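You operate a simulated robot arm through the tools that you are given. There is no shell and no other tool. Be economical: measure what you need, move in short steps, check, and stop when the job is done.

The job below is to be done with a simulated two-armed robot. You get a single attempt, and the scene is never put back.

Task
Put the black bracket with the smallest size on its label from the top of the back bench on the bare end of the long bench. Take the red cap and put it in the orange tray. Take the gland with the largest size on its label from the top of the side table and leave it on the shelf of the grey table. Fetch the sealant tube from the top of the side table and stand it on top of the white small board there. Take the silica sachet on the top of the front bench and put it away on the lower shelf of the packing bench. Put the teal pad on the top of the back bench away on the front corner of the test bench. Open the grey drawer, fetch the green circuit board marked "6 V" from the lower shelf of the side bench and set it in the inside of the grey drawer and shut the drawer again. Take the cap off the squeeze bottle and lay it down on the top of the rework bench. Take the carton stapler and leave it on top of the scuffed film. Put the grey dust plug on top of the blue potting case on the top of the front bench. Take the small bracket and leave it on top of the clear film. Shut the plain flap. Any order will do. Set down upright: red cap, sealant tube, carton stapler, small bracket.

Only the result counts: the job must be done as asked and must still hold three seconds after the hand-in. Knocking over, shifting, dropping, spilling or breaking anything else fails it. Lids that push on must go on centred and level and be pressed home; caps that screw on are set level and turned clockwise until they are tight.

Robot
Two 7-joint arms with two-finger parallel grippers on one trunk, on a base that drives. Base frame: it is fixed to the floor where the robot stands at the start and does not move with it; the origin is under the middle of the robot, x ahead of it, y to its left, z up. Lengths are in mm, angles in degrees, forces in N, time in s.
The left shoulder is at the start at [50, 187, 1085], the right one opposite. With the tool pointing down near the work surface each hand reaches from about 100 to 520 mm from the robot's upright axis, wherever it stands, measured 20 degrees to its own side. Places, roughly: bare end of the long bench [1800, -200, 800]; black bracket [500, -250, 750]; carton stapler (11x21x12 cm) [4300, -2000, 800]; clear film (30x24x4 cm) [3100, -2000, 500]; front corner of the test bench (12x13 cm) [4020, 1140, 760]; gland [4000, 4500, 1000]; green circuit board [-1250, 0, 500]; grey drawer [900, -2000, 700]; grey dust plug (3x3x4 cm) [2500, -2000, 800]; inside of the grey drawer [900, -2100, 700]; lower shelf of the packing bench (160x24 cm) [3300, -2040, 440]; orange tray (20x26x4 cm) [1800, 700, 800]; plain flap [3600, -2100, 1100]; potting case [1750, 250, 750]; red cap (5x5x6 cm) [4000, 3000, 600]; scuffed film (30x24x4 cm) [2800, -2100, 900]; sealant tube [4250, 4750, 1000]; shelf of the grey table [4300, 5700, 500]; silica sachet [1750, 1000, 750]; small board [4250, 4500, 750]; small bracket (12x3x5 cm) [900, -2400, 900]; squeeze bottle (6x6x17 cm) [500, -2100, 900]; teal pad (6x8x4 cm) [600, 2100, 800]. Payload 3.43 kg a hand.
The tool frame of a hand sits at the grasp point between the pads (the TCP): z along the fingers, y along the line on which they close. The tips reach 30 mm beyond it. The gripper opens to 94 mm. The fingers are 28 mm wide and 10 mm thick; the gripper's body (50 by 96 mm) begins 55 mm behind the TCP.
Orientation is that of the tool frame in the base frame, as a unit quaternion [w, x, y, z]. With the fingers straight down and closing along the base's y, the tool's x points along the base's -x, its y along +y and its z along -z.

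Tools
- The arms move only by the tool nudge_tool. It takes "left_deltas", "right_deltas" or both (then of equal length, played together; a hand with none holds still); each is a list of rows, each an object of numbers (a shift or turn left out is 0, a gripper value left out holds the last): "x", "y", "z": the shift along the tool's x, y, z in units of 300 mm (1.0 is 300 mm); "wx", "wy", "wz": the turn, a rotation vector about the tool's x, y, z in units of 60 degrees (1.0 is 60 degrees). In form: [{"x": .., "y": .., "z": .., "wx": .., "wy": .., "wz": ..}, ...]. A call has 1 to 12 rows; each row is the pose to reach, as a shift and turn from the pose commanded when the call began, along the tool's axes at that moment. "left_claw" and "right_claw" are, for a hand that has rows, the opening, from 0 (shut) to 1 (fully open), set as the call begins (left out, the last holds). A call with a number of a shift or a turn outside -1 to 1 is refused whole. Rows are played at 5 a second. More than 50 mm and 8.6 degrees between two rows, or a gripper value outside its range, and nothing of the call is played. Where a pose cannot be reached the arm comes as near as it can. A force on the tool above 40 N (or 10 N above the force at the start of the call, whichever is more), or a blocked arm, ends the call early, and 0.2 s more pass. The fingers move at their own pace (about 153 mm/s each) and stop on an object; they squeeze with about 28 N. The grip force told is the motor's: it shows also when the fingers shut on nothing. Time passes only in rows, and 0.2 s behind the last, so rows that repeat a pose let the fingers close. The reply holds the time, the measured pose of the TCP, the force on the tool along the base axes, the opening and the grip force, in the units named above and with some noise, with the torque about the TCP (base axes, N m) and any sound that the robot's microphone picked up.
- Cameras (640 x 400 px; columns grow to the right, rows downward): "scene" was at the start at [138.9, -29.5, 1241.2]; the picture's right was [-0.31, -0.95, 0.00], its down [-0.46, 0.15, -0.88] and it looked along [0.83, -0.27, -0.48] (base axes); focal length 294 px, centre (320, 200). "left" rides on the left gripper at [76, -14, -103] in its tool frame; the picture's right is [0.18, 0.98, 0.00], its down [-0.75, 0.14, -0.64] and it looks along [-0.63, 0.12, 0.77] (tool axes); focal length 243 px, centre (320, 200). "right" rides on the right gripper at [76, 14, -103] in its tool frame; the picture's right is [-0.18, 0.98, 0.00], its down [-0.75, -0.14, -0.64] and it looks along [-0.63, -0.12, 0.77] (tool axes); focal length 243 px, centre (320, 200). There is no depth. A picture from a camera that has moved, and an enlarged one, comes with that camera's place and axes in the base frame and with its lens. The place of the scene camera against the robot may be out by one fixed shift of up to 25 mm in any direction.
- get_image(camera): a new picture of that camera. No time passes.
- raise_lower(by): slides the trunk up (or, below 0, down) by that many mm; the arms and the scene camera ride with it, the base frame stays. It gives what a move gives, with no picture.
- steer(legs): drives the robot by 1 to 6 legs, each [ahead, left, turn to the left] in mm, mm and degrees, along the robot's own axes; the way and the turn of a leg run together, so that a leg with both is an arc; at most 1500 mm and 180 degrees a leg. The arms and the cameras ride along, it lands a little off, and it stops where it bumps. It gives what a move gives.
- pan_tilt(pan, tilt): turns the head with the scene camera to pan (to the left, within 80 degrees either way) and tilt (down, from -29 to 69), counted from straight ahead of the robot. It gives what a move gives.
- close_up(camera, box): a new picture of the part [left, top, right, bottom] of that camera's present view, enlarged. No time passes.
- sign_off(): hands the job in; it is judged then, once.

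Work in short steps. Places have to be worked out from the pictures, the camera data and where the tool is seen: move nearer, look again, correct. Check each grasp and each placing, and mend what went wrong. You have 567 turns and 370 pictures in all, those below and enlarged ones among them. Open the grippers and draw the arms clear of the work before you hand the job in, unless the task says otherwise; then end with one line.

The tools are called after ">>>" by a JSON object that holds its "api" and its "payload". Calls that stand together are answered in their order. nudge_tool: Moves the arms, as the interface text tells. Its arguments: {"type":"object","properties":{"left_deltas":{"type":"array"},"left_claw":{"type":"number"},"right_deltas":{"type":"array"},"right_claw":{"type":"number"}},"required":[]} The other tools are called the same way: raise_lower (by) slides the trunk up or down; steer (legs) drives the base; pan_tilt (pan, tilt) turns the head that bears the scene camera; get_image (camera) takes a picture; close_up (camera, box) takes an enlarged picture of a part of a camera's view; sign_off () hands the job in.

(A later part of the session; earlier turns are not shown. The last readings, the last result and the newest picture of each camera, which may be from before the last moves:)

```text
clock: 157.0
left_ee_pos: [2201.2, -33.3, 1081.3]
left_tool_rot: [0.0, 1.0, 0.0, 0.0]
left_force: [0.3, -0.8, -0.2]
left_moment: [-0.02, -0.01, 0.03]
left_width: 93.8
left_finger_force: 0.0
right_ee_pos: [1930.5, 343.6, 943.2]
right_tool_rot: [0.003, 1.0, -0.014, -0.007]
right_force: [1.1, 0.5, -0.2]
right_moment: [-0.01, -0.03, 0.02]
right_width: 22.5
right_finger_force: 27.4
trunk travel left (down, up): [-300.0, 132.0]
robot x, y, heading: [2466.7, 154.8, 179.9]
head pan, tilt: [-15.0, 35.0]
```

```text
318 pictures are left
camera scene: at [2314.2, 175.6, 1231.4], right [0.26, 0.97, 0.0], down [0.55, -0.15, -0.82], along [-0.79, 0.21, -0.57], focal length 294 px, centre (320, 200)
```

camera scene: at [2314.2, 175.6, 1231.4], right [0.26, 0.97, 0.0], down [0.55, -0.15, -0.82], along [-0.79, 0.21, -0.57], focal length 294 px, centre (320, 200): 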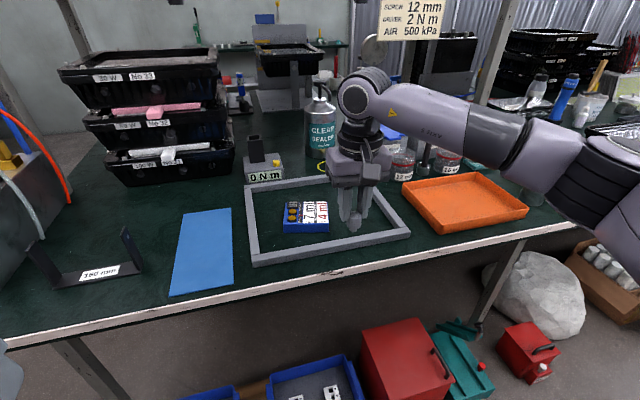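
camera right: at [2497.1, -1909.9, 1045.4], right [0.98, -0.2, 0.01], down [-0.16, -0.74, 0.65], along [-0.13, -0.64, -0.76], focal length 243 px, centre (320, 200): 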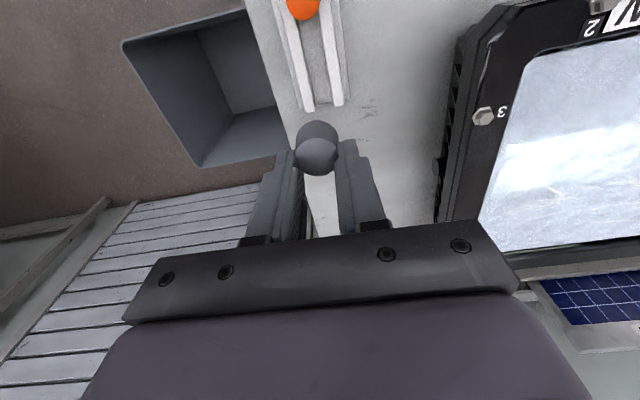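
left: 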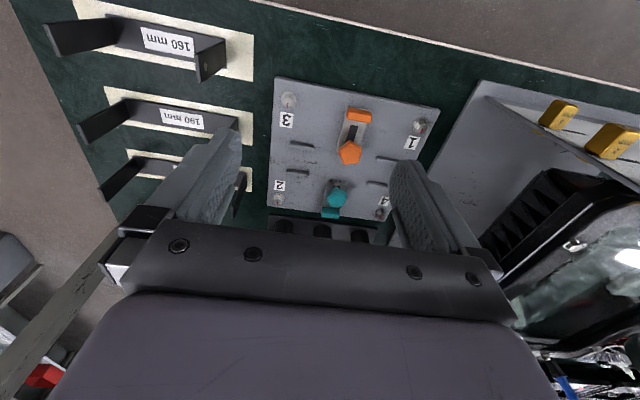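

I check from the right hand camera before moving in.

>>> {"api": "get_image", "payload": {"camera": "right"}}

```text
317 pictures are left
camera right: at [2006.7, 328.4, 1044.7], right [-0.21, -0.98, 0.01], down [-0.74, 0.17, 0.65], along [-0.64, 0.13, -0.76], focal length 243 px, centre (320, 200)
```

right: 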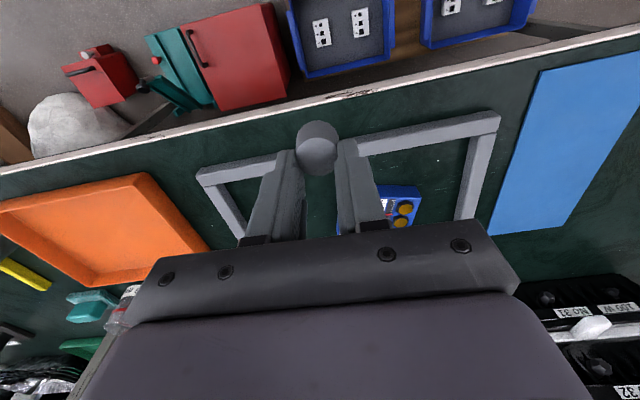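

Case top spans y≈234–342 with its flat label part at y≈275–342. I shift left 38 mm and ahead 95 mm, then extend the arm.

>>> {"api": "steer", "payload": {"legs": [[0, 36, 0], [93, 0, 0]]}}

>>> {"api": "get_image", "payload": {"camera": "right"}}

>>> {"api": "get_image", "payload": {"camera": "scene"}}

```text
clock: 158.6
left_ee_pos: [2109.2, -69.1, 1080.8]
left_tool_rot: [0.0, 1.0, -0.001, 0.0]
left_force: [0.2, -0.1, 0.9]
left_moment: [-0.02, -0.02, 0.02]
left_width: 93.8
left_finger_force: 0.1
right_ee_pos: [1836.5, 308.0, 942.4]
right_tool_rot: [0.003, 1.0, -0.013, -0.007]
right_force: [0.1, 0.5, -0.1]
right_moment: [-0.01, -0.03, 0.03]
right_width: 22.6
right_finger_force: 27.2
trunk travel left (down, up): [-300.0, 132.0]
robot x, y, heading: [2372.4, 118.0, 180.3]
head pan, tilt: [-15.0, 35.0]
```

```text
316 pictures are left
camera right: at [1913.9, 292.5, 1044.6], right [-0.21, -0.98, 0.01], down [-0.74, 0.16, 0.65], along [-0.64, 0.13, -0.76], focal length 243 px, centre (320, 200)
```

right: 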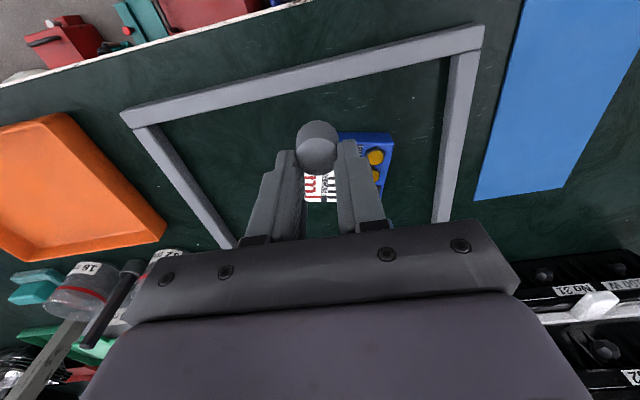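

```text
315 pictures are left
camera scene: at [2221.5, 139.9, 1231.4], right [0.26, 0.97, 0.0], down [0.55, -0.15, -0.82], along [-0.79, 0.21, -0.57], focal length 294 px, centre (320, 200)
```

scene: 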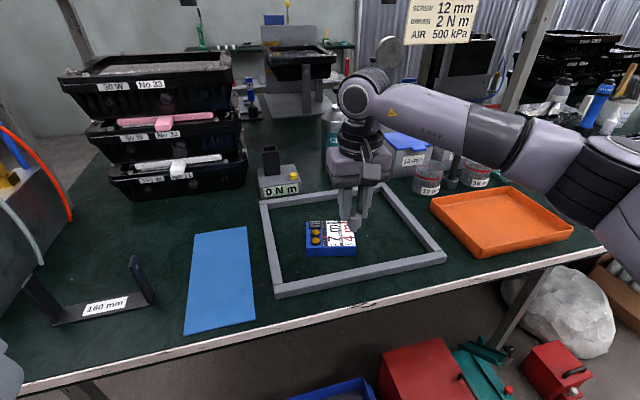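

Case roughly x 1695–1775, y 232–345. I aim for the plug on its label part near (1752,312), with a 10° tilt for reach.

>>> {"api": "nudge_tool", "payload": {"right_deltas": [{"x": -0.08, "wy": -0.06}, {"x": -0.16, "wy": -0.12}, {"x": -0.247, "y": -0.007, "wy": -0.17}, {"x": -0.247, "y": -0.007, "z": 0.11, "wy": -0.17}, {"x": -0.247, "y": -0.007, "z": 0.22, "wy": -0.17}]}}

>>> {"api": "get_image", "payload": {"camera": "right"}}

>>> {"api": "close_up", "payload": {"camera": "scene", "box": [250, 150, 450, 290]}}

```text
clock: 159.8
left_ee_pos: [2108.4, -68.8, 1081.9]
left_tool_rot: [0.0, 1.0, 0.0, 0.0]
left_force: [-0.6, 0.2, -0.1]
left_moment: [0.03, 0.03, -0.02]
left_width: 94.1
left_finger_force: 0.1
right_ee_pos: [1764.2, 313.5, 877.7]
right_tool_rot: [0.002, 0.995, -0.013, -0.097]
right_force: [-0.4, -0.4, -0.1]
right_moment: [-0.01, 0.01, -0.01]
right_width: 22.5
right_finger_force: 28.2
trunk travel left (down, up): [-300.0, 132.0]
robot x, y, heading: [2372.5, 117.3, 179.8]
head pan, tilt: [-15.0, 35.0]
```

```text
314 pictures are left
camera right: at [1856.5, 296.3, 963.9], right [-0.21, -0.98, 0.04], down [-0.61, 0.16, 0.77], along [-0.76, 0.14, -0.63], focal length 243 px, centre (320, 200)
```

right: 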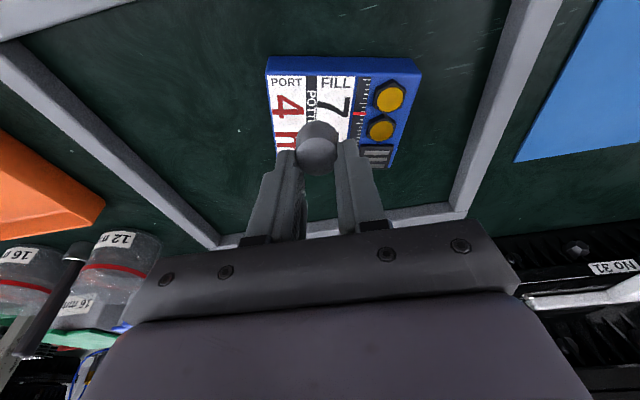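

```text
2.86 times, centred on (350, 220) of scene
camera zoom: at [2222.0, 140.0, 1231.5], right [0.26, 0.97, 0.0], down [0.55, -0.15, -0.82], along [-0.79, 0.21, -0.57], focal length 841 px, centre (234, 143)
```

zoom: 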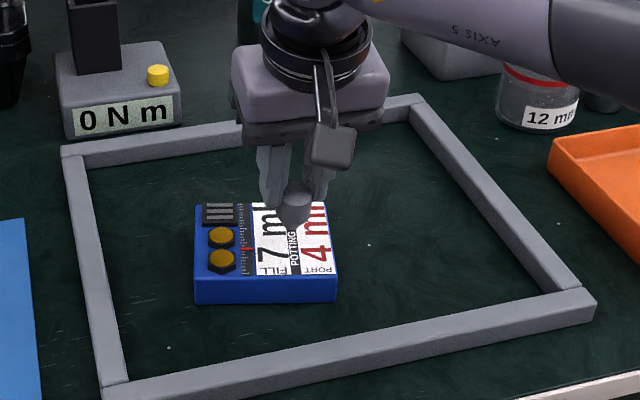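

The plug's landing point projects to the middle of the case label. I lower vertically in small steps until contact.

>>> {"api": "nudge_tool", "payload": {"right_deltas": [{"x": 0.006, "z": 0.033}, {"x": 0.01, "z": 0.052}, {"x": 0.013, "z": 0.065}, {"x": 0.016, "z": 0.08}, {"x": 0.019, "z": 0.095}, {"x": 0.022, "z": 0.11}, {"x": 0.025, "z": 0.125}, {"x": 0.028, "z": 0.14}]}}

>>> {"api": "get_image", "payload": {"camera": "right"}}

```text
clock: 161.7
left_ee_pos: [2111.6, -68.9, 1082.7]
left_tool_rot: [0.001, 1.0, 0.001, -0.001]
left_force: [1.1, 0.0, 0.3]
left_moment: [0.01, -0.03, 0.03]
left_width: 93.9
left_finger_force: 0.1
right_ee_pos: [1762.4, 309.6, 845.5]
right_tool_rot: [0.005, 0.995, -0.014, -0.103]
right_force: [10.2, 2.1, 16.4]
right_moment: [0.11, -0.62, -0.01]
right_width: 23.0
right_finger_force: 28.5
trunk travel left (down, up): [-300.0, 132.0]
robot x, y, heading: [2373.3, 119.9, 179.9]
head pan, tilt: [-15.0, 35.0]
stopped in row 8 (right hand): the force on the tool passed its limit (the readings are from after the stop); the commanded pose is now the measured one
```

```text
312 pictures are left
camera right: at [1856.8, 295.0, 930.4], right [-0.21, -0.98, 0.05], down [-0.6, 0.17, 0.78], along [-0.77, 0.13, -0.62], focal length 243 px, centre (320, 200)
```

right: 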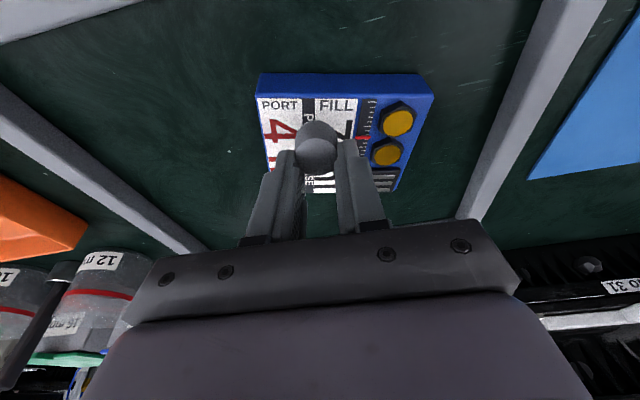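

Contact. I relieve 2 mm, open, and rise clear.

>>> {"api": "nudge_tool", "payload": {"right_deltas": [{"z": -0.006, "x": -0.001}, {"z": -0.006, "x": -0.001}]}}

>>> {"api": "nudge_tool", "payload": {"right_deltas": [{"z": 0}, {"z": 0}, {"z": 0}, {"z": -0.1, "x": -0.02}, {"z": -0.2, "x": -0.04}, {"z": -0.35, "x": -0.07}], "right_claw": 0.6}}

>>> {"api": "get_image", "payload": {"camera": "right"}}

```text
clock: 162.3
left_ee_pos: [2111.3, -70.1, 1081.9]
left_tool_rot: [0.0, 1.0, 0.0, 0.0]
left_force: [0.3, 0.2, -0.3]
left_moment: [0.02, -0.04, -0.04]
left_width: 94.1
left_finger_force: 0.2
right_ee_pos: [1761.1, 310.4, 846.3]
right_tool_rot: [0.004, 0.995, -0.014, -0.103]
right_force: [3.1, 0.1, 15.1]
right_moment: [-0.04, -0.21, 0.0]
right_width: 22.5
right_finger_force: 28.2
trunk travel left (down, up): [-300.0, 132.0]
robot x, y, heading: [2368.1, 114.0, 180.0]
head pan, tilt: [-15.0, 35.0]
```

```text
clock: 163.7
left_ee_pos: [2109.9, -68.9, 1080.9]
left_tool_rot: [0.0, 1.0, 0.001, -0.001]
left_force: [0.4, 0.0, 0.3]
left_moment: [-0.01, 0.0, -0.01]
left_width: 94.2
left_finger_force: 0.1
right_ee_pos: [1762.0, 310.9, 952.2]
right_tool_rot: [0.004, 0.995, -0.014, -0.101]
right_force: [-0.3, 0.6, 0.6]
right_moment: [-0.02, 0.0, 0.02]
right_width: 56.4
right_finger_force: 0.1
trunk travel left (down, up): [-300.0, 132.0]
robot x, y, heading: [2370.6, 119.1, 180.2]
head pan, tilt: [-15.0, 35.0]
```

```text
311 pictures are left
camera right: at [1856.8, 296.3, 1036.6], right [-0.21, -0.98, 0.05], down [-0.6, 0.17, 0.78], along [-0.77, 0.13, -0.62], focal length 243 px, centre (320, 200)
```

right: 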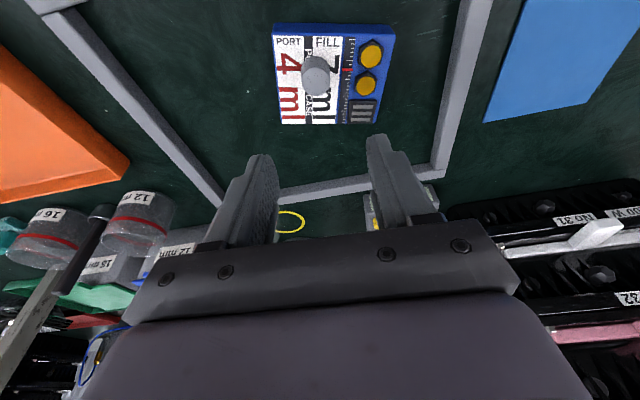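

Plug is standing on the case. Next I look around the far side of the room: back off, untilt, and turn toward +x/+y.

>>> {"api": "nudge_tool", "payload": {"right_deltas": [{"x": 0.15, "wy": 0.06}, {"x": 0.3, "wy": 0.12}, {"x": 0.45, "wy": 0.17}, {"x": 0.6, "wy": 0.17}]}}

>>> {"api": "steer", "payload": {"legs": [[-400, 0, 0], [0, 0, -140]]}}

>>> {"api": "pan_tilt", "payload": {"pan": 0, "tilt": 15}}

>>> {"api": "get_image", "payload": {"camera": "scene"}}

>>> {"api": "pan_tilt", "payload": {"pan": -60, "tilt": 20}}

>>> {"api": "get_image", "payload": {"camera": "scene"}}

>>> {"api": "pan_tilt", "payload": {"pan": 55, "tilt": 15}}

>>> {"api": "get_image", "payload": {"camera": "scene"}}

```text
clock: 164.7
left_ee_pos: [2109.7, -67.4, 1081.7]
left_tool_rot: [0.0, 1.0, -0.001, 0.0]
left_force: [0.1, 0.0, 0.1]
left_moment: [-0.01, 0.02, 0.02]
left_width: 94.0
left_finger_force: 0.0
right_ee_pos: [1938.7, 307.9, 914.8]
right_tool_rot: [0.005, 1.0, -0.014, -0.012]
right_force: [-0.3, 0.0, 0.3]
right_moment: [-0.04, 0.05, 0.03]
right_width: 56.4
right_finger_force: 0.1
trunk travel left (down, up): [-300.0, 132.0]
robot x, y, heading: [2374.5, 116.8, 180.2]
head pan, tilt: [-15.0, 35.0]
```

```text
clock: 173.1
left_ee_pos: [2857.1, 428.2, 1081.5]
left_tool_rot: [0.001, -0.333, 0.943, 0.0]
left_force: [0.4, -0.3, 0.3]
left_moment: [-0.01, 0.0, 0.04]
left_width: 94.1
left_finger_force: 0.0
right_ee_pos: [3225.9, 242.5, 913.8]
right_tool_rot: [0.01, -0.32, 0.947, 0.009]
right_force: [0.3, 0.1, 0.5]
right_moment: [0.01, 0.02, -0.01]
right_width: 56.4
right_finger_force: 0.0
trunk travel left (down, up): [-300.0, 132.0]
robot x, y, heading: [2773.4, 117.4, 39.1]
head pan, tilt: [-15.0, 35.0]
```

```text
clock: 173.9
left_ee_pos: [2856.9, 429.0, 1082.2]
left_tool_rot: [0.0, -0.333, 0.943, 0.0]
left_force: [0.2, -0.6, 0.4]
left_moment: [-0.02, 0.0, 0.01]
left_width: 94.0
left_finger_force: 0.0
right_ee_pos: [3225.9, 243.0, 912.6]
right_tool_rot: [0.01, -0.32, 0.947, 0.009]
right_force: [-0.1, 0.1, -0.4]
right_moment: [-0.01, -0.01, -0.01]
right_width: 56.4
right_finger_force: 0.1
trunk travel left (down, up): [-300.0, 132.0]
robot x, y, heading: [2774.3, 117.2, 38.7]
head pan, tilt: [0.0, 15.0]
```

```text
310 pictures are left
camera scene: at [2882.7, 211.7, 1263.4], right [0.63, -0.78, 0.0], down [-0.2, -0.16, -0.97], along [0.75, 0.61, -0.26], focal length 294 px, centre (320, 200)
```

scene: 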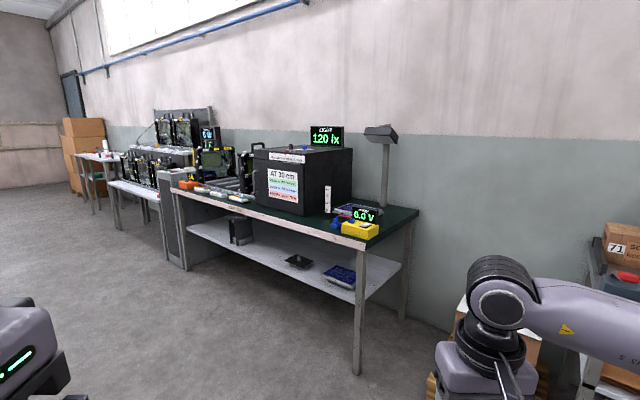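

```text
clock: 175.2
left_ee_pos: [2857.5, 428.7, 1081.6]
left_tool_rot: [0.0, -0.334, 0.943, 0.0]
left_force: [0.3, 0.5, 0.5]
left_moment: [-0.02, 0.0, 0.0]
left_width: 93.9
left_finger_force: 0.0
right_ee_pos: [3226.1, 242.7, 913.2]
right_tool_rot: [0.01, -0.32, 0.947, 0.008]
right_force: [-0.7, -0.4, -0.4]
right_moment: [0.0, 0.03, -0.02]
right_width: 56.4
right_finger_force: 0.2
trunk travel left (down, up): [-300.0, 132.0]
robot x, y, heading: [2772.7, 117.7, 38.8]
head pan, tilt: [-60.0, 20.0]
```

```text
309 pictures are left
camera scene: at [2896.7, 119.6, 1255.4], right [-0.36, -0.93, 0.0], down [-0.32, 0.12, -0.94], along [0.88, -0.34, -0.34], focal length 294 px, centre (320, 200)
```

scene: 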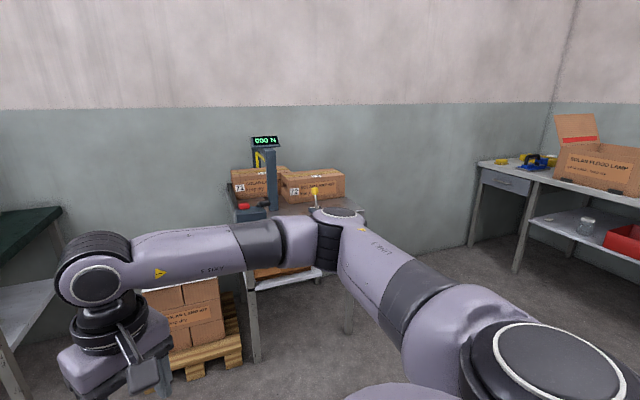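

```text
clock: 177.1
left_ee_pos: [2857.4, 428.0, 1082.0]
left_tool_rot: [-0.001, -0.334, 0.943, 0.0]
left_force: [0.2, 0.1, 0.0]
left_moment: [0.0, 0.01, -0.01]
left_width: 94.3
left_finger_force: 0.0
right_ee_pos: [3226.4, 242.2, 914.2]
right_tool_rot: [0.01, -0.32, 0.947, 0.009]
right_force: [-0.6, -0.6, 0.6]
right_moment: [0.0, 0.0, 0.0]
right_width: 56.5
right_finger_force: 0.1
trunk travel left (down, up): [-300.0, 132.0]
robot x, y, heading: [2772.2, 114.8, 38.6]
head pan, tilt: [55.0, 15.0]
```

```text
308 pictures are left
camera scene: at [2803.7, 246.4, 1263.5], right [1.0, 0.07, 0.0], down [0.02, -0.26, -0.97], along [-0.06, 0.96, -0.26], focal length 294 px, centre (320, 200)
```

scene: 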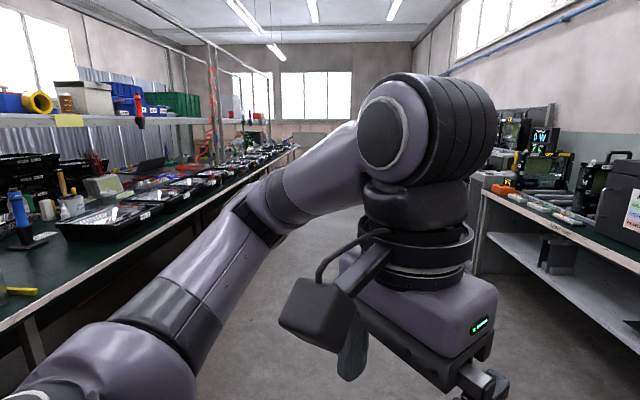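

Aisle is clear. I drive along it toward y≈3000 for the red cap and look.

>>> {"api": "steer", "payload": {"legs": [[0, 0, 51.3], [1450, 0, 0], [1350, 0, 0], [0, 0, -90]]}}

>>> {"api": "pan_tilt", "payload": {"pan": 0, "tilt": 20}}

>>> {"api": "get_image", "payload": {"camera": "scene"}}

```text
clock: 196.8
left_ee_pos: [3066.1, 3101.7, 1080.9]
left_tool_rot: [0.0, 0.008, 1.0, 0.001]
left_force: [0.0, -0.6, -0.4]
left_moment: [-0.01, 0.02, 0.01]
left_width: 94.2
left_finger_force: 0.0
right_ee_pos: [3230.9, 2722.2, 912.9]
right_tool_rot: [0.012, 0.022, 1.0, 0.004]
right_force: [-0.3, 0.5, -0.3]
right_moment: [0.0, -0.02, -0.01]
right_width: 56.5
right_finger_force: 0.2
trunk travel left (down, up): [-300.0, 132.0]
robot x, y, heading: [2802.4, 2918.0, -0.9]
head pan, tilt: [55.0, 15.0]
```

```text
clock: 198.1
left_ee_pos: [3066.6, 3100.5, 1081.4]
left_tool_rot: [0.0, 0.008, 1.0, 0.001]
left_force: [0.7, -0.1, 0.8]
left_moment: [-0.01, 0.01, 0.0]
left_width: 94.1
left_finger_force: 0.1
right_ee_pos: [3230.5, 2722.3, 913.1]
right_tool_rot: [0.013, 0.022, 1.0, 0.005]
right_force: [-0.2, 0.2, -1.0]
right_moment: [0.01, -0.01, -0.03]
right_width: 56.4
right_finger_force: 0.0
trunk travel left (down, up): [-300.0, 132.0]
robot x, y, heading: [2800.6, 2922.4, -0.8]
head pan, tilt: [0.0, 20.0]
```

```text
307 pictures are left
camera scene: at [2946.2, 2914.5, 1255.4], right [-0.02, -1.0, 0.0], down [-0.34, 0.01, -0.94], along [0.94, -0.02, -0.34], focal length 294 px, centre (320, 200)
```

scene: 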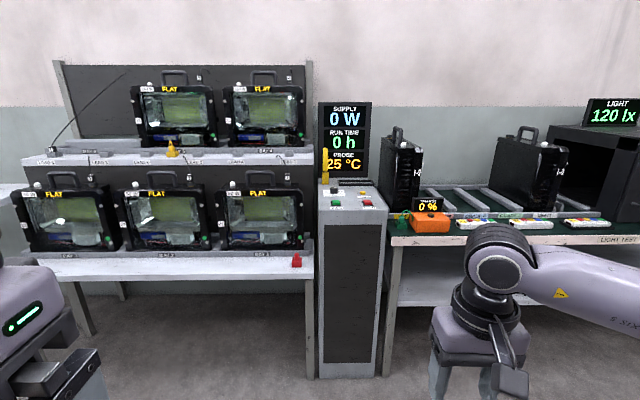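

Red cap at about (4020,2988,600). I enlarge it.

>>> {"api": "close_up", "payload": {"camera": "scene", "box": [230, 200, 390, 300]}}

```text
4.00 times, centred on (310, 250) of scene
camera zoom: at [2946.2, 2914.5, 1255.4], right [-0.02, -1.0, 0.0], down [-0.34, 0.01, -0.94], along [0.94, -0.02, -0.34], focal length 1178 px, centre (360, 0)
```

zoom: 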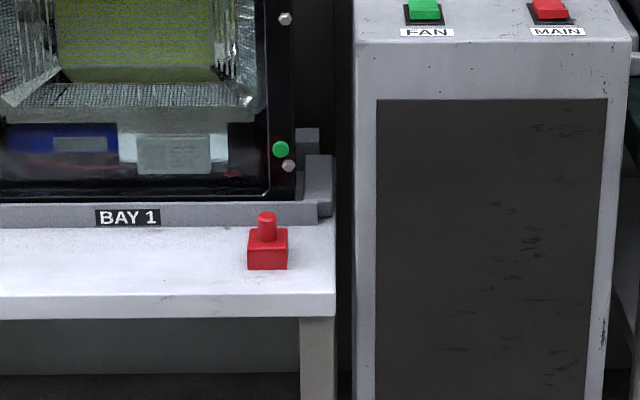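

It is a 5 cm cube with a knob. I tilt the right hand 25° (also useful later for the tray), lower the trunk and drive up to it.

>>> {"api": "nudge_tool", "payload": {"right_deltas": [{"wy": -0.1}, {"wy": -0.2}, {"wy": -0.3}, {"wy": -0.42}], "right_claw": 1}}

>>> {"api": "steer", "payload": {"legs": [[0, 235, 0.8], [600, 0, 0]]}}

>>> {"api": "raise_lower", "payload": {"by": -150}}

>>> {"api": "get_image", "payload": {"camera": "right"}}

>>> {"api": "pan_tilt", "payload": {"pan": -15, "tilt": 35}}

>>> {"api": "get_image", "payload": {"camera": "scene"}}

```text
clock: 199.1
left_ee_pos: [3065.9, 3100.2, 1082.2]
left_tool_rot: [0.001, 0.008, 1.0, 0.0]
left_force: [0.1, 0.0, -0.9]
left_moment: [-0.04, 0.04, 0.0]
left_width: 94.3
left_finger_force: 0.1
right_ee_pos: [3230.6, 2721.8, 913.6]
right_tool_rot: [0.233, 0.023, 0.972, 0.0]
right_force: [-0.9, -0.3, 0.0]
right_moment: [-0.01, -0.02, 0.02]
right_width: 94.0
right_finger_force: 0.1
trunk travel left (down, up): [-300.0, 132.0]
robot x, y, heading: [2800.9, 2918.1, -0.9]
head pan, tilt: [0.0, 20.0]
```

```text
clock: 203.8
left_ee_pos: [3661.4, 3345.6, 1082.0]
left_tool_rot: [0.0, -0.004, 1.0, -0.001]
left_force: [-0.2, -0.4, 1.0]
left_moment: [-0.01, 0.02, 0.02]
left_width: 94.1
left_finger_force: 0.0
right_ee_pos: [3835.9, 2968.9, 913.1]
right_tool_rot: [0.23, 0.011, 0.973, 0.002]
right_force: [0.1, -0.1, -1.1]
right_moment: [-0.02, -0.01, -0.02]
right_width: 93.9
right_finger_force: 0.2
trunk travel left (down, up): [-300.0, 132.0]
robot x, y, heading: [3399.1, 3154.3, 0.6]
head pan, tilt: [0.0, 20.0]
```

```text
clock: 205.5
left_ee_pos: [3660.7, 3344.9, 933.0]
left_tool_rot: [0.0, -0.004, 1.0, 0.0]
left_force: [0.2, 1.0, 0.2]
left_moment: [-0.03, 0.02, -0.03]
left_width: 94.4
left_finger_force: 0.2
right_ee_pos: [3836.0, 2969.7, 764.2]
right_tool_rot: [0.23, 0.01, 0.973, 0.002]
right_force: [-0.4, 0.2, 0.2]
right_moment: [-0.02, 0.01, -0.02]
right_width: 93.8
right_finger_force: 0.1
trunk travel left (down, up): [-150.0, 282.0]
robot x, y, heading: [3400.3, 3156.1, 0.3]
head pan, tilt: [0.0, 20.0]
```

```text
305 pictures are left
camera right: at [3720.1, 2986.2, 821.9], right [0.18, 0.98, 0.09], down [0.38, -0.16, 0.91], along [0.91, -0.13, -0.4], focal length 243 px, centre (320, 200)
```

right: 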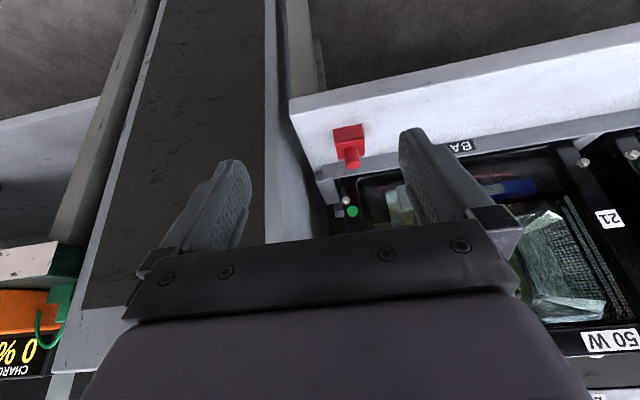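

```text
clock: 206.3
left_ee_pos: [3660.7, 3343.8, 931.4]
left_tool_rot: [0.001, -0.005, 1.0, 0.0]
left_force: [-0.5, -0.2, -0.4]
left_moment: [0.0, -0.02, -0.02]
left_width: 94.1
left_finger_force: 0.1
right_ee_pos: [3834.6, 2969.9, 763.1]
right_tool_rot: [0.23, 0.011, 0.973, 0.002]
right_force: [0.2, -0.1, -0.6]
right_moment: [0.01, -0.03, 0.0]
right_width: 94.4
right_finger_force: 0.0
trunk travel left (down, up): [-150.0, 282.0]
robot x, y, heading: [3400.6, 3156.5, 0.4]
head pan, tilt: [-15.0, 35.0]
```

```text
304 pictures are left
camera scene: at [3537.8, 3132.6, 1081.6], right [-0.25, -0.97, 0.0], down [-0.55, 0.14, -0.82], along [0.79, -0.21, -0.57], focal length 294 px, centre (320, 200)
```

scene: 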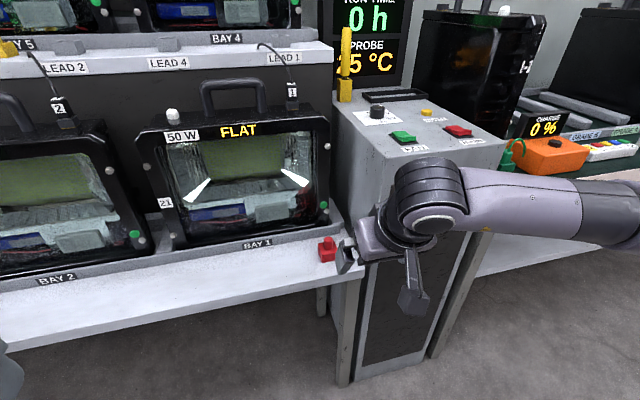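

Cap at about (3989,2995), base near z≈600. I approach in front and above it.

>>> {"api": "nudge_tool", "payload": {"right_deltas": [{"x": -0.07, "y": 0.02, "z": 0.1}, {"x": -0.14, "y": 0.04, "z": 0.2}, {"x": -0.2, "y": 0.06, "z": 0.3}, {"x": -0.26, "y": 0.083, "z": 0.407}]}}

>>> {"api": "get_image", "payload": {"camera": "right"}}

>>> {"api": "get_image", "payload": {"camera": "scene"}}

```text
clock: 207.3
left_ee_pos: [3661.8, 3345.3, 931.2]
left_tool_rot: [0.0, -0.005, 1.0, 0.0]
left_force: [0.3, -0.4, -1.1]
left_moment: [-0.03, -0.01, 0.02]
left_width: 94.4
left_finger_force: 0.0
right_ee_pos: [3960.1, 2993.9, 689.7]
right_tool_rot: [0.23, 0.01, 0.973, 0.002]
right_force: [0.0, -0.3, 0.7]
right_moment: [-0.03, -0.02, 0.02]
right_width: 94.1
right_finger_force: 0.1
trunk travel left (down, up): [-150.0, 282.0]
robot x, y, heading: [3399.1, 3156.2, 0.5]
head pan, tilt: [-15.0, 35.0]
```

```text
303 pictures are left
camera right: at [3844.9, 3009.2, 747.0], right [0.18, 0.98, 0.09], down [0.38, -0.16, 0.91], along [0.91, -0.13, -0.4], focal length 243 px, centre (320, 200)
```

right: 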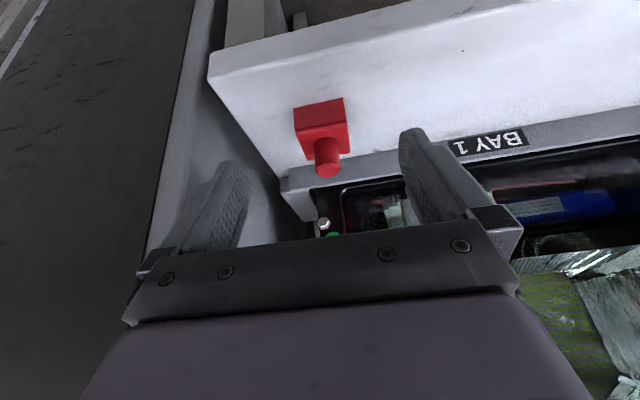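

```text
302 pictures are left
camera scene: at [3537.7, 3132.5, 1081.5], right [-0.25, -0.97, 0.0], down [-0.56, 0.14, -0.82], along [0.79, -0.21, -0.57], focal length 294 px, centre (320, 200)
```

scene: 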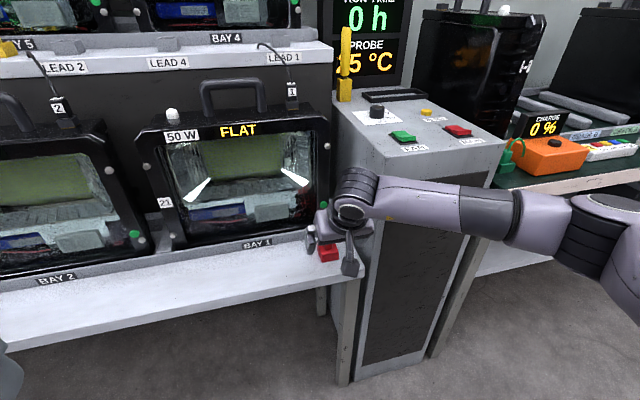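

Refined: knob top at (4019,2994,645), cube centre ≈ (4017,2994,607). I move in to grip.

>>> {"api": "nudge_tool", "payload": {"right_deltas": [{"x": -0.02, "z": 0.1}, {"x": -0.04, "z": 0.2}, {"x": -0.052, "y": 0.003, "z": 0.25}]}}

>>> {"api": "get_image", "payload": {"camera": "right"}}

```text
clock: 208.1
left_ee_pos: [3658.5, 3345.1, 932.9]
left_tool_rot: [0.001, -0.004, 1.0, 0.0]
left_force: [-0.7, 0.8, -0.2]
left_moment: [-0.03, 0.01, -0.04]
left_width: 94.2
left_finger_force: 0.0
right_ee_pos: [4007.9, 2992.9, 633.5]
right_tool_rot: [0.232, 0.011, 0.973, 0.003]
right_force: [-16.8, -0.9, 20.0]
right_moment: [-0.97, 0.59, -0.91]
right_width: 93.9
right_finger_force: 0.1
trunk travel left (down, up): [-150.0, 282.0]
robot x, y, heading: [3396.6, 3155.0, 0.5]
head pan, tilt: [-15.0, 35.0]
```

```text
301 pictures are left
camera right: at [3892.0, 3009.9, 691.3], right [0.18, 0.98, 0.09], down [0.38, -0.16, 0.91], along [0.91, -0.13, -0.4], focal length 243 px, centre (320, 200)
```

right: 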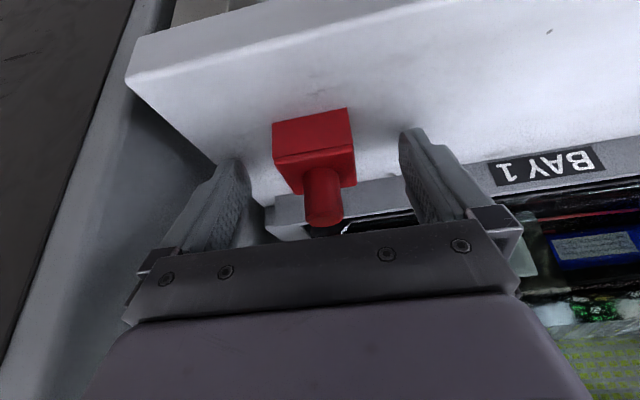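

The tips press on the rear strip or ledge (20 N). I back off ~12 mm and close.

>>> {"api": "nudge_tool", "payload": {"right_deltas": [{"x": 0.015, "z": -0.02}, {"x": 0.03, "z": -0.03}]}}

>>> {"api": "nudge_tool", "payload": {"right_deltas": [{"z": 0}, {"z": 0}, {"z": 0}], "right_claw": 0}}

>>> {"api": "get_image", "payload": {"camera": "right"}}

```text
clock: 208.7
left_ee_pos: [3661.6, 3345.5, 932.0]
left_tool_rot: [0.0, -0.005, 1.0, 0.0]
left_force: [0.1, -0.1, 0.1]
left_moment: [-0.03, 0.02, 0.01]
left_width: 94.1
left_finger_force: 0.1
right_ee_pos: [3996.3, 2993.8, 632.2]
right_tool_rot: [0.23, 0.012, 0.973, 0.002]
right_force: [3.8, -0.1, 3.4]
right_moment: [-0.17, -0.14, 0.18]
right_width: 94.0
right_finger_force: 0.0
trunk travel left (down, up): [-150.0, 282.0]
robot x, y, heading: [3397.2, 3157.9, 0.4]
head pan, tilt: [-15.0, 35.0]
```

```text
clock: 209.5
left_ee_pos: [3661.3, 3345.0, 931.5]
left_tool_rot: [0.0, -0.005, 1.0, 0.0]
left_force: [0.3, 0.5, 0.4]
left_moment: [0.0, 0.01, -0.02]
left_width: 93.9
left_finger_force: 0.0
right_ee_pos: [3995.2, 2994.4, 633.8]
right_tool_rot: [0.23, 0.012, 0.973, 0.002]
right_force: [0.0, -0.4, -0.2]
right_moment: [0.0, 0.05, 0.0]
right_width: 39.2
right_finger_force: 28.2
trunk travel left (down, up): [-150.0, 282.0]
robot x, y, heading: [3400.8, 3157.8, 0.4]
head pan, tilt: [-15.0, 35.0]
```

```text
300 pictures are left
camera right: at [3880.6, 3010.3, 691.6], right [0.18, 0.98, 0.09], down [0.38, -0.16, 0.91], along [0.91, -0.13, -0.4], focal length 243 px, centre (320, 200)
```

right: 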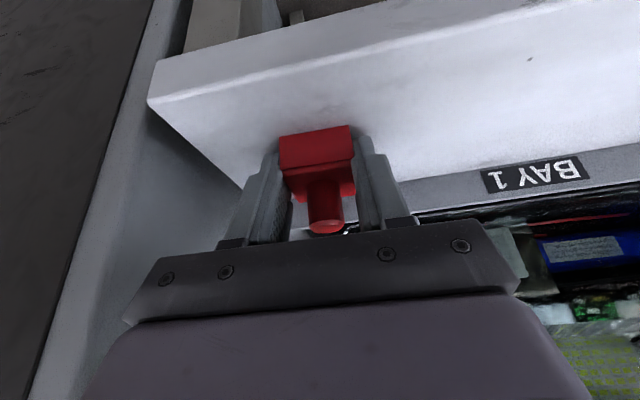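

Gripped the cube (39 mm). I lift straight up 80 mm, then back away.

>>> {"api": "nudge_tool", "payload": {"right_deltas": [{"x": -0.04, "z": -0.08}, {"x": -0.08, "z": -0.16}, {"x": -0.12, "z": -0.24}]}}

>>> {"api": "steer", "payload": {"legs": [[-550, 0, 0]]}}

>>> {"api": "raise_lower", "payload": {"by": 150}}

>>> {"api": "get_image", "payload": {"camera": "right"}}

>>> {"api": "pan_tilt", "payload": {"pan": 60, "tilt": 15}}

>>> {"api": "get_image", "payload": {"camera": "scene"}}

```text
clock: 210.3
left_ee_pos: [3661.5, 3345.1, 931.7]
left_tool_rot: [0.0, -0.005, 1.0, -0.001]
left_force: [-0.3, 0.1, 0.2]
left_moment: [-0.02, 0.01, 0.01]
left_width: 94.2
left_finger_force: 0.1
right_ee_pos: [3994.4, 2991.3, 714.3]
right_tool_rot: [0.231, 0.011, 0.973, 0.002]
right_force: [-0.7, 0.1, 0.4]
right_moment: [-0.04, 0.03, 0.0]
right_width: 39.6
right_finger_force: 28.4
trunk travel left (down, up): [-150.0, 282.0]
robot x, y, heading: [3397.7, 3158.2, 0.5]
head pan, tilt: [-15.0, 35.0]
```

```text
clock: 213.5
left_ee_pos: [3102.9, 3341.1, 932.7]
left_tool_rot: [0.0, -0.002, 1.0, 0.0]
left_force: [-1.2, 0.7, 1.0]
left_moment: [-0.02, -0.02, 0.02]
left_width: 93.9
left_finger_force: 0.0
right_ee_pos: [3433.8, 2987.0, 715.5]
right_tool_rot: [0.23, 0.012, 0.973, 0.001]
right_force: [-0.1, 0.0, 1.0]
right_moment: [0.02, 0.0, -0.03]
right_width: 39.5
right_finger_force: 28.1
trunk travel left (down, up): [-150.0, 282.0]
robot x, y, heading: [2840.6, 3154.9, -0.0]
head pan, tilt: [-15.0, 35.0]
```

```text
clock: 215.3
left_ee_pos: [3103.5, 3341.3, 1081.0]
left_tool_rot: [0.0, -0.002, 1.0, 0.0]
left_force: [0.5, 0.5, 1.0]
left_moment: [-0.02, -0.02, 0.01]
left_width: 93.9
left_finger_force: 0.0
right_ee_pos: [3434.7, 2987.2, 865.4]
right_tool_rot: [0.231, 0.012, 0.973, 0.002]
right_force: [0.4, 0.4, -0.1]
right_moment: [-0.02, -0.01, -0.03]
right_width: 39.2
right_finger_force: 27.7
trunk travel left (down, up): [-300.0, 132.0]
robot x, y, heading: [2838.4, 3150.8, 0.2]
head pan, tilt: [-15.0, 35.0]
```

```text
299 pictures are left
camera right: at [3320.4, 3004.3, 922.7], right [0.19, 0.98, 0.09], down [0.38, -0.16, 0.91], along [0.91, -0.13, -0.4], focal length 243 px, centre (320, 200)
```

right: 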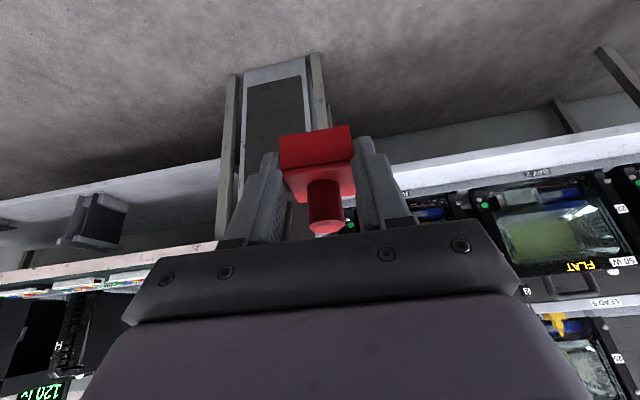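

```text
clock: 216.7
left_ee_pos: [3101.3, 3341.5, 1081.4]
left_tool_rot: [0.0, -0.003, 1.0, 0.0]
left_force: [-0.1, 0.1, -0.2]
left_moment: [0.0, 0.0, -0.04]
left_width: 94.2
left_finger_force: 0.1
right_ee_pos: [3436.3, 2986.7, 864.9]
right_tool_rot: [0.231, 0.011, 0.973, 0.003]
right_force: [-0.5, 0.3, -0.2]
right_moment: [0.0, 0.03, 0.02]
right_width: 39.6
right_finger_force: 27.6
trunk travel left (down, up): [-300.0, 132.0]
robot x, y, heading: [2844.5, 3157.1, 0.2]
head pan, tilt: [60.0, 15.0]
```

```text
298 pictures are left
camera scene: at [2939.7, 3232.5, 1263.5], right [0.87, -0.5, 0.0], down [-0.13, -0.22, -0.97], along [0.48, 0.84, -0.26], focal length 294 px, centre (320, 200)
```

scene: 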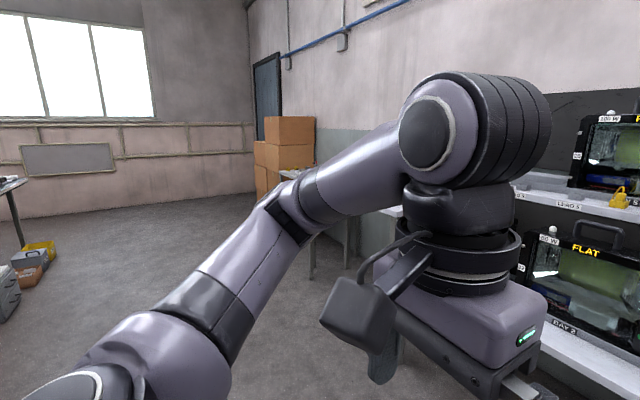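

Cap held well. I carry it to the orange tray: turn round and drive down the aisle.

>>> {"api": "steer", "payload": {"legs": [[0, 0, 180], [0, 1400, 0], [0, 1200, 0], [330, 0, 0]]}}

>>> {"api": "pan_tilt", "payload": {"pan": -20, "tilt": 35}}

>>> {"api": "get_image", "payload": {"camera": "scene"}}

>>> {"api": "get_image", "payload": {"camera": "right"}}

```text
clock: 238.5
left_ee_pos: [2244.4, 383.4, 1081.3]
left_tool_rot: [0.0, 1.0, -0.008, 0.001]
left_force: [-0.4, -0.6, 0.3]
left_moment: [-0.01, 0.01, -0.02]
left_width: 94.0
left_finger_force: 0.0
right_ee_pos: [1918.3, 743.7, 864.6]
right_tool_rot: [-0.001, 0.973, -0.023, -0.229]
right_force: [0.2, -0.4, 0.3]
right_moment: [-0.01, 0.03, 0.0]
right_width: 39.1
right_finger_force: 28.0
trunk travel left (down, up): [-300.0, 132.0]
robot x, y, heading: [2512.9, 562.5, 179.1]
head pan, tilt: [60.0, 15.0]
```

```text
clock: 240.0
left_ee_pos: [2244.7, 383.5, 1081.7]
left_tool_rot: [0.001, 1.0, -0.009, 0.0]
left_force: [-1.0, 0.3, 0.0]
left_moment: [-0.06, 0.0, -0.01]
left_width: 93.9
left_finger_force: 0.0
right_ee_pos: [1920.0, 743.8, 864.4]
right_tool_rot: [0.0, 0.973, -0.023, -0.23]
right_force: [0.8, 0.9, -0.7]
right_moment: [0.05, 0.02, 0.01]
right_width: 39.7
right_finger_force: 28.3
trunk travel left (down, up): [-300.0, 132.0]
robot x, y, heading: [2510.3, 569.6, 178.9]
head pan, tilt: [-20.0, 35.0]
```

```text
297 pictures are left
camera scene: at [2363.8, 597.9, 1231.5], right [0.36, 0.93, 0.0], down [0.54, -0.2, -0.82], along [-0.77, 0.29, -0.57], focal length 294 px, centre (320, 200)
```

scene: 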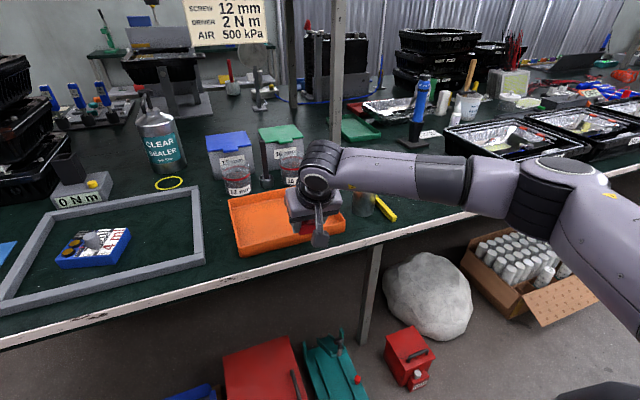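

```text
296 pictures are left
camera right: at [2032.0, 726.2, 922.8], right [-0.21, -0.97, 0.09], down [-0.38, 0.17, 0.91], along [-0.9, 0.15, -0.4], focal length 243 px, centre (320, 200)
```

right: 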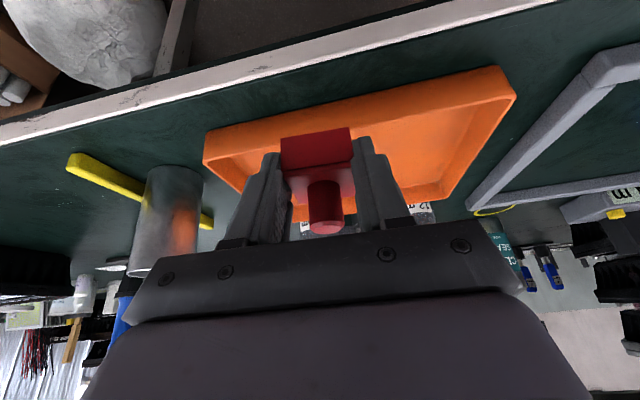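

I check the plug on the case (it looks tipped?) with an enlargement.

>>> {"api": "close_up", "payload": {"camera": "scene", "box": [30, 200, 190, 300]}}

```text
4.00 times, centred on (110, 250) of scene
camera zoom: at [2363.8, 597.9, 1231.5], right [0.36, 0.93, 0.0], down [0.54, -0.2, -0.82], along [-0.77, 0.29, -0.57], focal length 1178 px, centre (1160, 0)
```

zoom: 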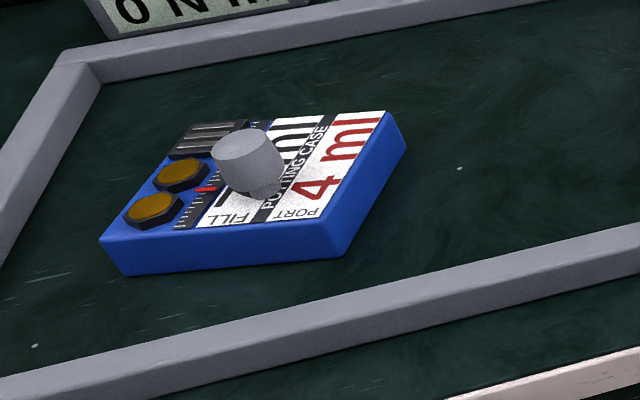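

Plug is standing fine. The tray spans x≈1690–1890, y≈615–838; driving 100 mm ahead puts the cap over its middle.

>>> {"api": "steer", "payload": {"legs": [[100, 10, 0]]}}

>>> {"api": "get_image", "payload": {"camera": "right"}}

>>> {"api": "get_image", "payload": {"camera": "scene"}}

```text
clock: 241.2
left_ee_pos: [2144.7, 376.5, 1081.9]
left_tool_rot: [0.0, 1.0, -0.008, 0.0]
left_force: [0.0, -0.7, -0.4]
left_moment: [0.0, -0.02, 0.01]
left_width: 94.0
left_finger_force: 0.0
right_ee_pos: [1819.8, 736.0, 865.1]
right_tool_rot: [-0.001, 0.973, -0.023, -0.23]
right_force: [0.0, -0.5, -0.3]
right_moment: [0.03, 0.01, 0.04]
right_width: 39.6
right_finger_force: 27.4
trunk travel left (down, up): [-300.0, 132.0]
robot x, y, heading: [2411.0, 558.6, 178.9]
head pan, tilt: [-20.0, 35.0]
```

```text
294 pictures are left
camera right: at [1931.3, 718.4, 922.5], right [-0.21, -0.97, 0.09], down [-0.38, 0.17, 0.91], along [-0.9, 0.15, -0.4], focal length 243 px, centre (320, 200)
```

right: 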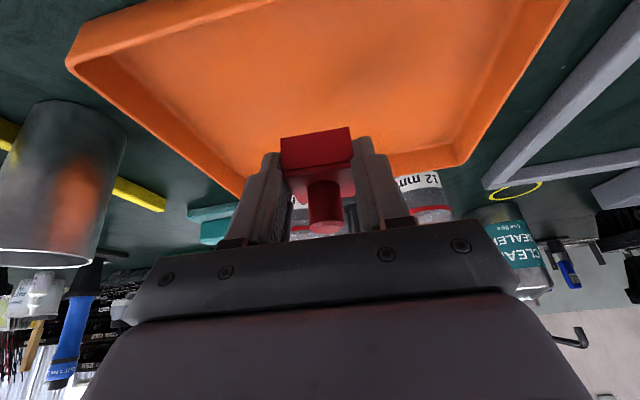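

```text
293 pictures are left
camera scene: at [2262.7, 589.8, 1231.4], right [0.36, 0.93, 0.0], down [0.54, -0.21, -0.82], along [-0.76, 0.29, -0.57], focal length 294 px, centre (320, 200)
```

scene: 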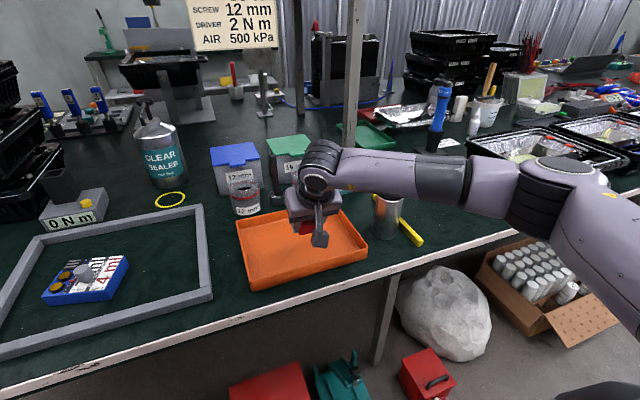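

Over the tray's middle-back. I lower straight down, in small steps near the floor.

>>> {"api": "nudge_tool", "payload": {"right_deltas": [{"x": 0.041, "z": 0.082}, {"x": 0.075, "z": 0.15}, {"x": 0.085, "z": 0.17}, {"x": 0.092, "z": 0.184}, {"x": 0.099, "z": 0.198}, {"x": 0.106, "z": 0.212}, {"x": 0.112, "z": 0.2235}]}}

>>> {"api": "get_image", "payload": {"camera": "right"}}

```text
clock: 242.8
left_ee_pos: [2148.2, 375.9, 1084.5]
left_tool_rot: [0.0, 1.0, -0.008, -0.003]
left_force: [0.0, -0.2, 0.5]
left_moment: [0.04, 0.01, 0.01]
left_width: 94.1
left_finger_force: 0.1
right_ee_pos: [1819.1, 736.4, 798.4]
right_tool_rot: [-0.001, 0.971, -0.024, -0.238]
right_force: [8.1, 4.8, 35.8]
right_moment: [0.65, -0.3, -0.09]
right_width: 39.5
right_finger_force: 27.8
trunk travel left (down, up): [-300.0, 132.0]
robot x, y, heading: [2412.3, 556.1, 178.9]
head pan, tilt: [-20.0, 35.0]
```

```text
292 pictures are left
camera right: at [1931.6, 717.4, 854.5], right [-0.21, -0.97, 0.1], down [-0.36, 0.17, 0.92], along [-0.91, 0.15, -0.39], focal length 243 px, centre (320, 200)
```

right: 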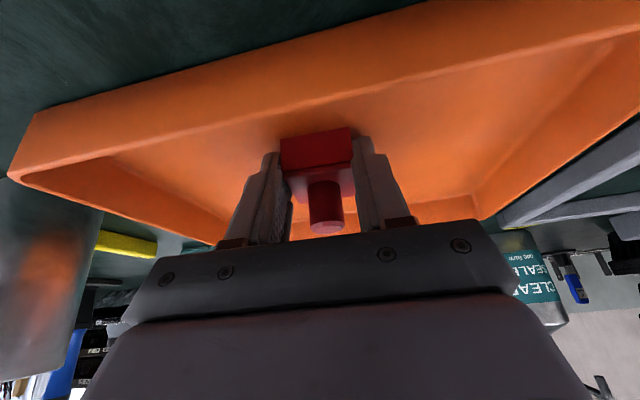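

Contact, a bit firm. I relieve 4 mm, open and withdraw along the finger axis.

>>> {"api": "nudge_tool", "payload": {"right_deltas": [{"x": -0.005, "z": -0.01}, {"x": -0.005, "z": -0.01}]}}

>>> {"api": "nudge_tool", "payload": {"right_deltas": [{"z": 0}, {"z": 0}, {"z": 0}, {"z": -0.1}, {"z": -0.2}, {"z": -0.35}, {"z": -0.5}], "right_claw": 0.8}}

>>> {"api": "get_image", "payload": {"camera": "right"}}

```text
clock: 243.4
left_ee_pos: [2145.7, 374.6, 1082.3]
left_tool_rot: [0.0, 1.0, -0.008, -0.003]
left_force: [0.5, 0.5, 0.2]
left_moment: [0.03, -0.02, 0.01]
left_width: 94.0
left_finger_force: 0.0
right_ee_pos: [1818.5, 735.5, 797.9]
right_tool_rot: [0.0, 0.971, -0.023, -0.236]
right_force: [-1.4, 5.3, 26.6]
right_moment: [0.56, 0.03, -0.01]
right_width: 39.5
right_finger_force: 27.8
trunk travel left (down, up): [-300.0, 132.0]
robot x, y, heading: [2412.0, 558.1, 179.1]
head pan, tilt: [-20.0, 35.0]
```

```text
clock: 245.0
left_ee_pos: [2144.5, 376.5, 1081.0]
left_tool_rot: [0.0, 1.0, -0.008, -0.001]
left_force: [-0.1, -0.1, 0.4]
left_moment: [0.03, 0.02, -0.02]
left_width: 94.0
left_finger_force: 0.0
right_ee_pos: [1886.2, 735.5, 927.9]
right_tool_rot: [-0.001, 0.973, -0.022, -0.23]
right_force: [0.5, 0.0, -0.4]
right_moment: [0.0, -0.04, 0.0]
right_width: 75.2
right_finger_force: 0.0
trunk travel left (down, up): [-300.0, 132.0]
robot x, y, heading: [2408.7, 555.7, 179.0]
head pan, tilt: [-20.0, 35.0]
```

```text
291 pictures are left
camera right: at [1998.8, 717.0, 986.4], right [-0.21, -0.97, 0.09], down [-0.38, 0.17, 0.91], along [-0.9, 0.15, -0.4], focal length 243 px, centre (320, 200)
```

right: 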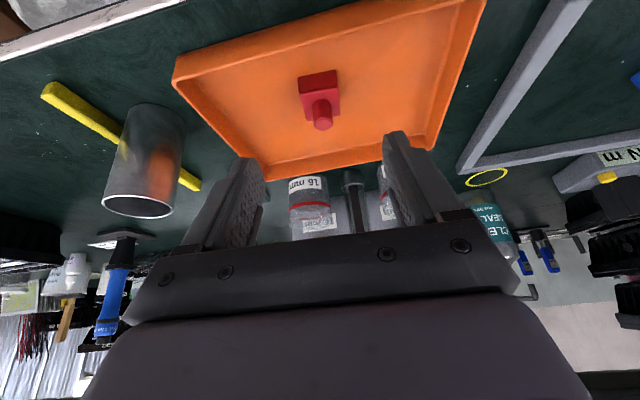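

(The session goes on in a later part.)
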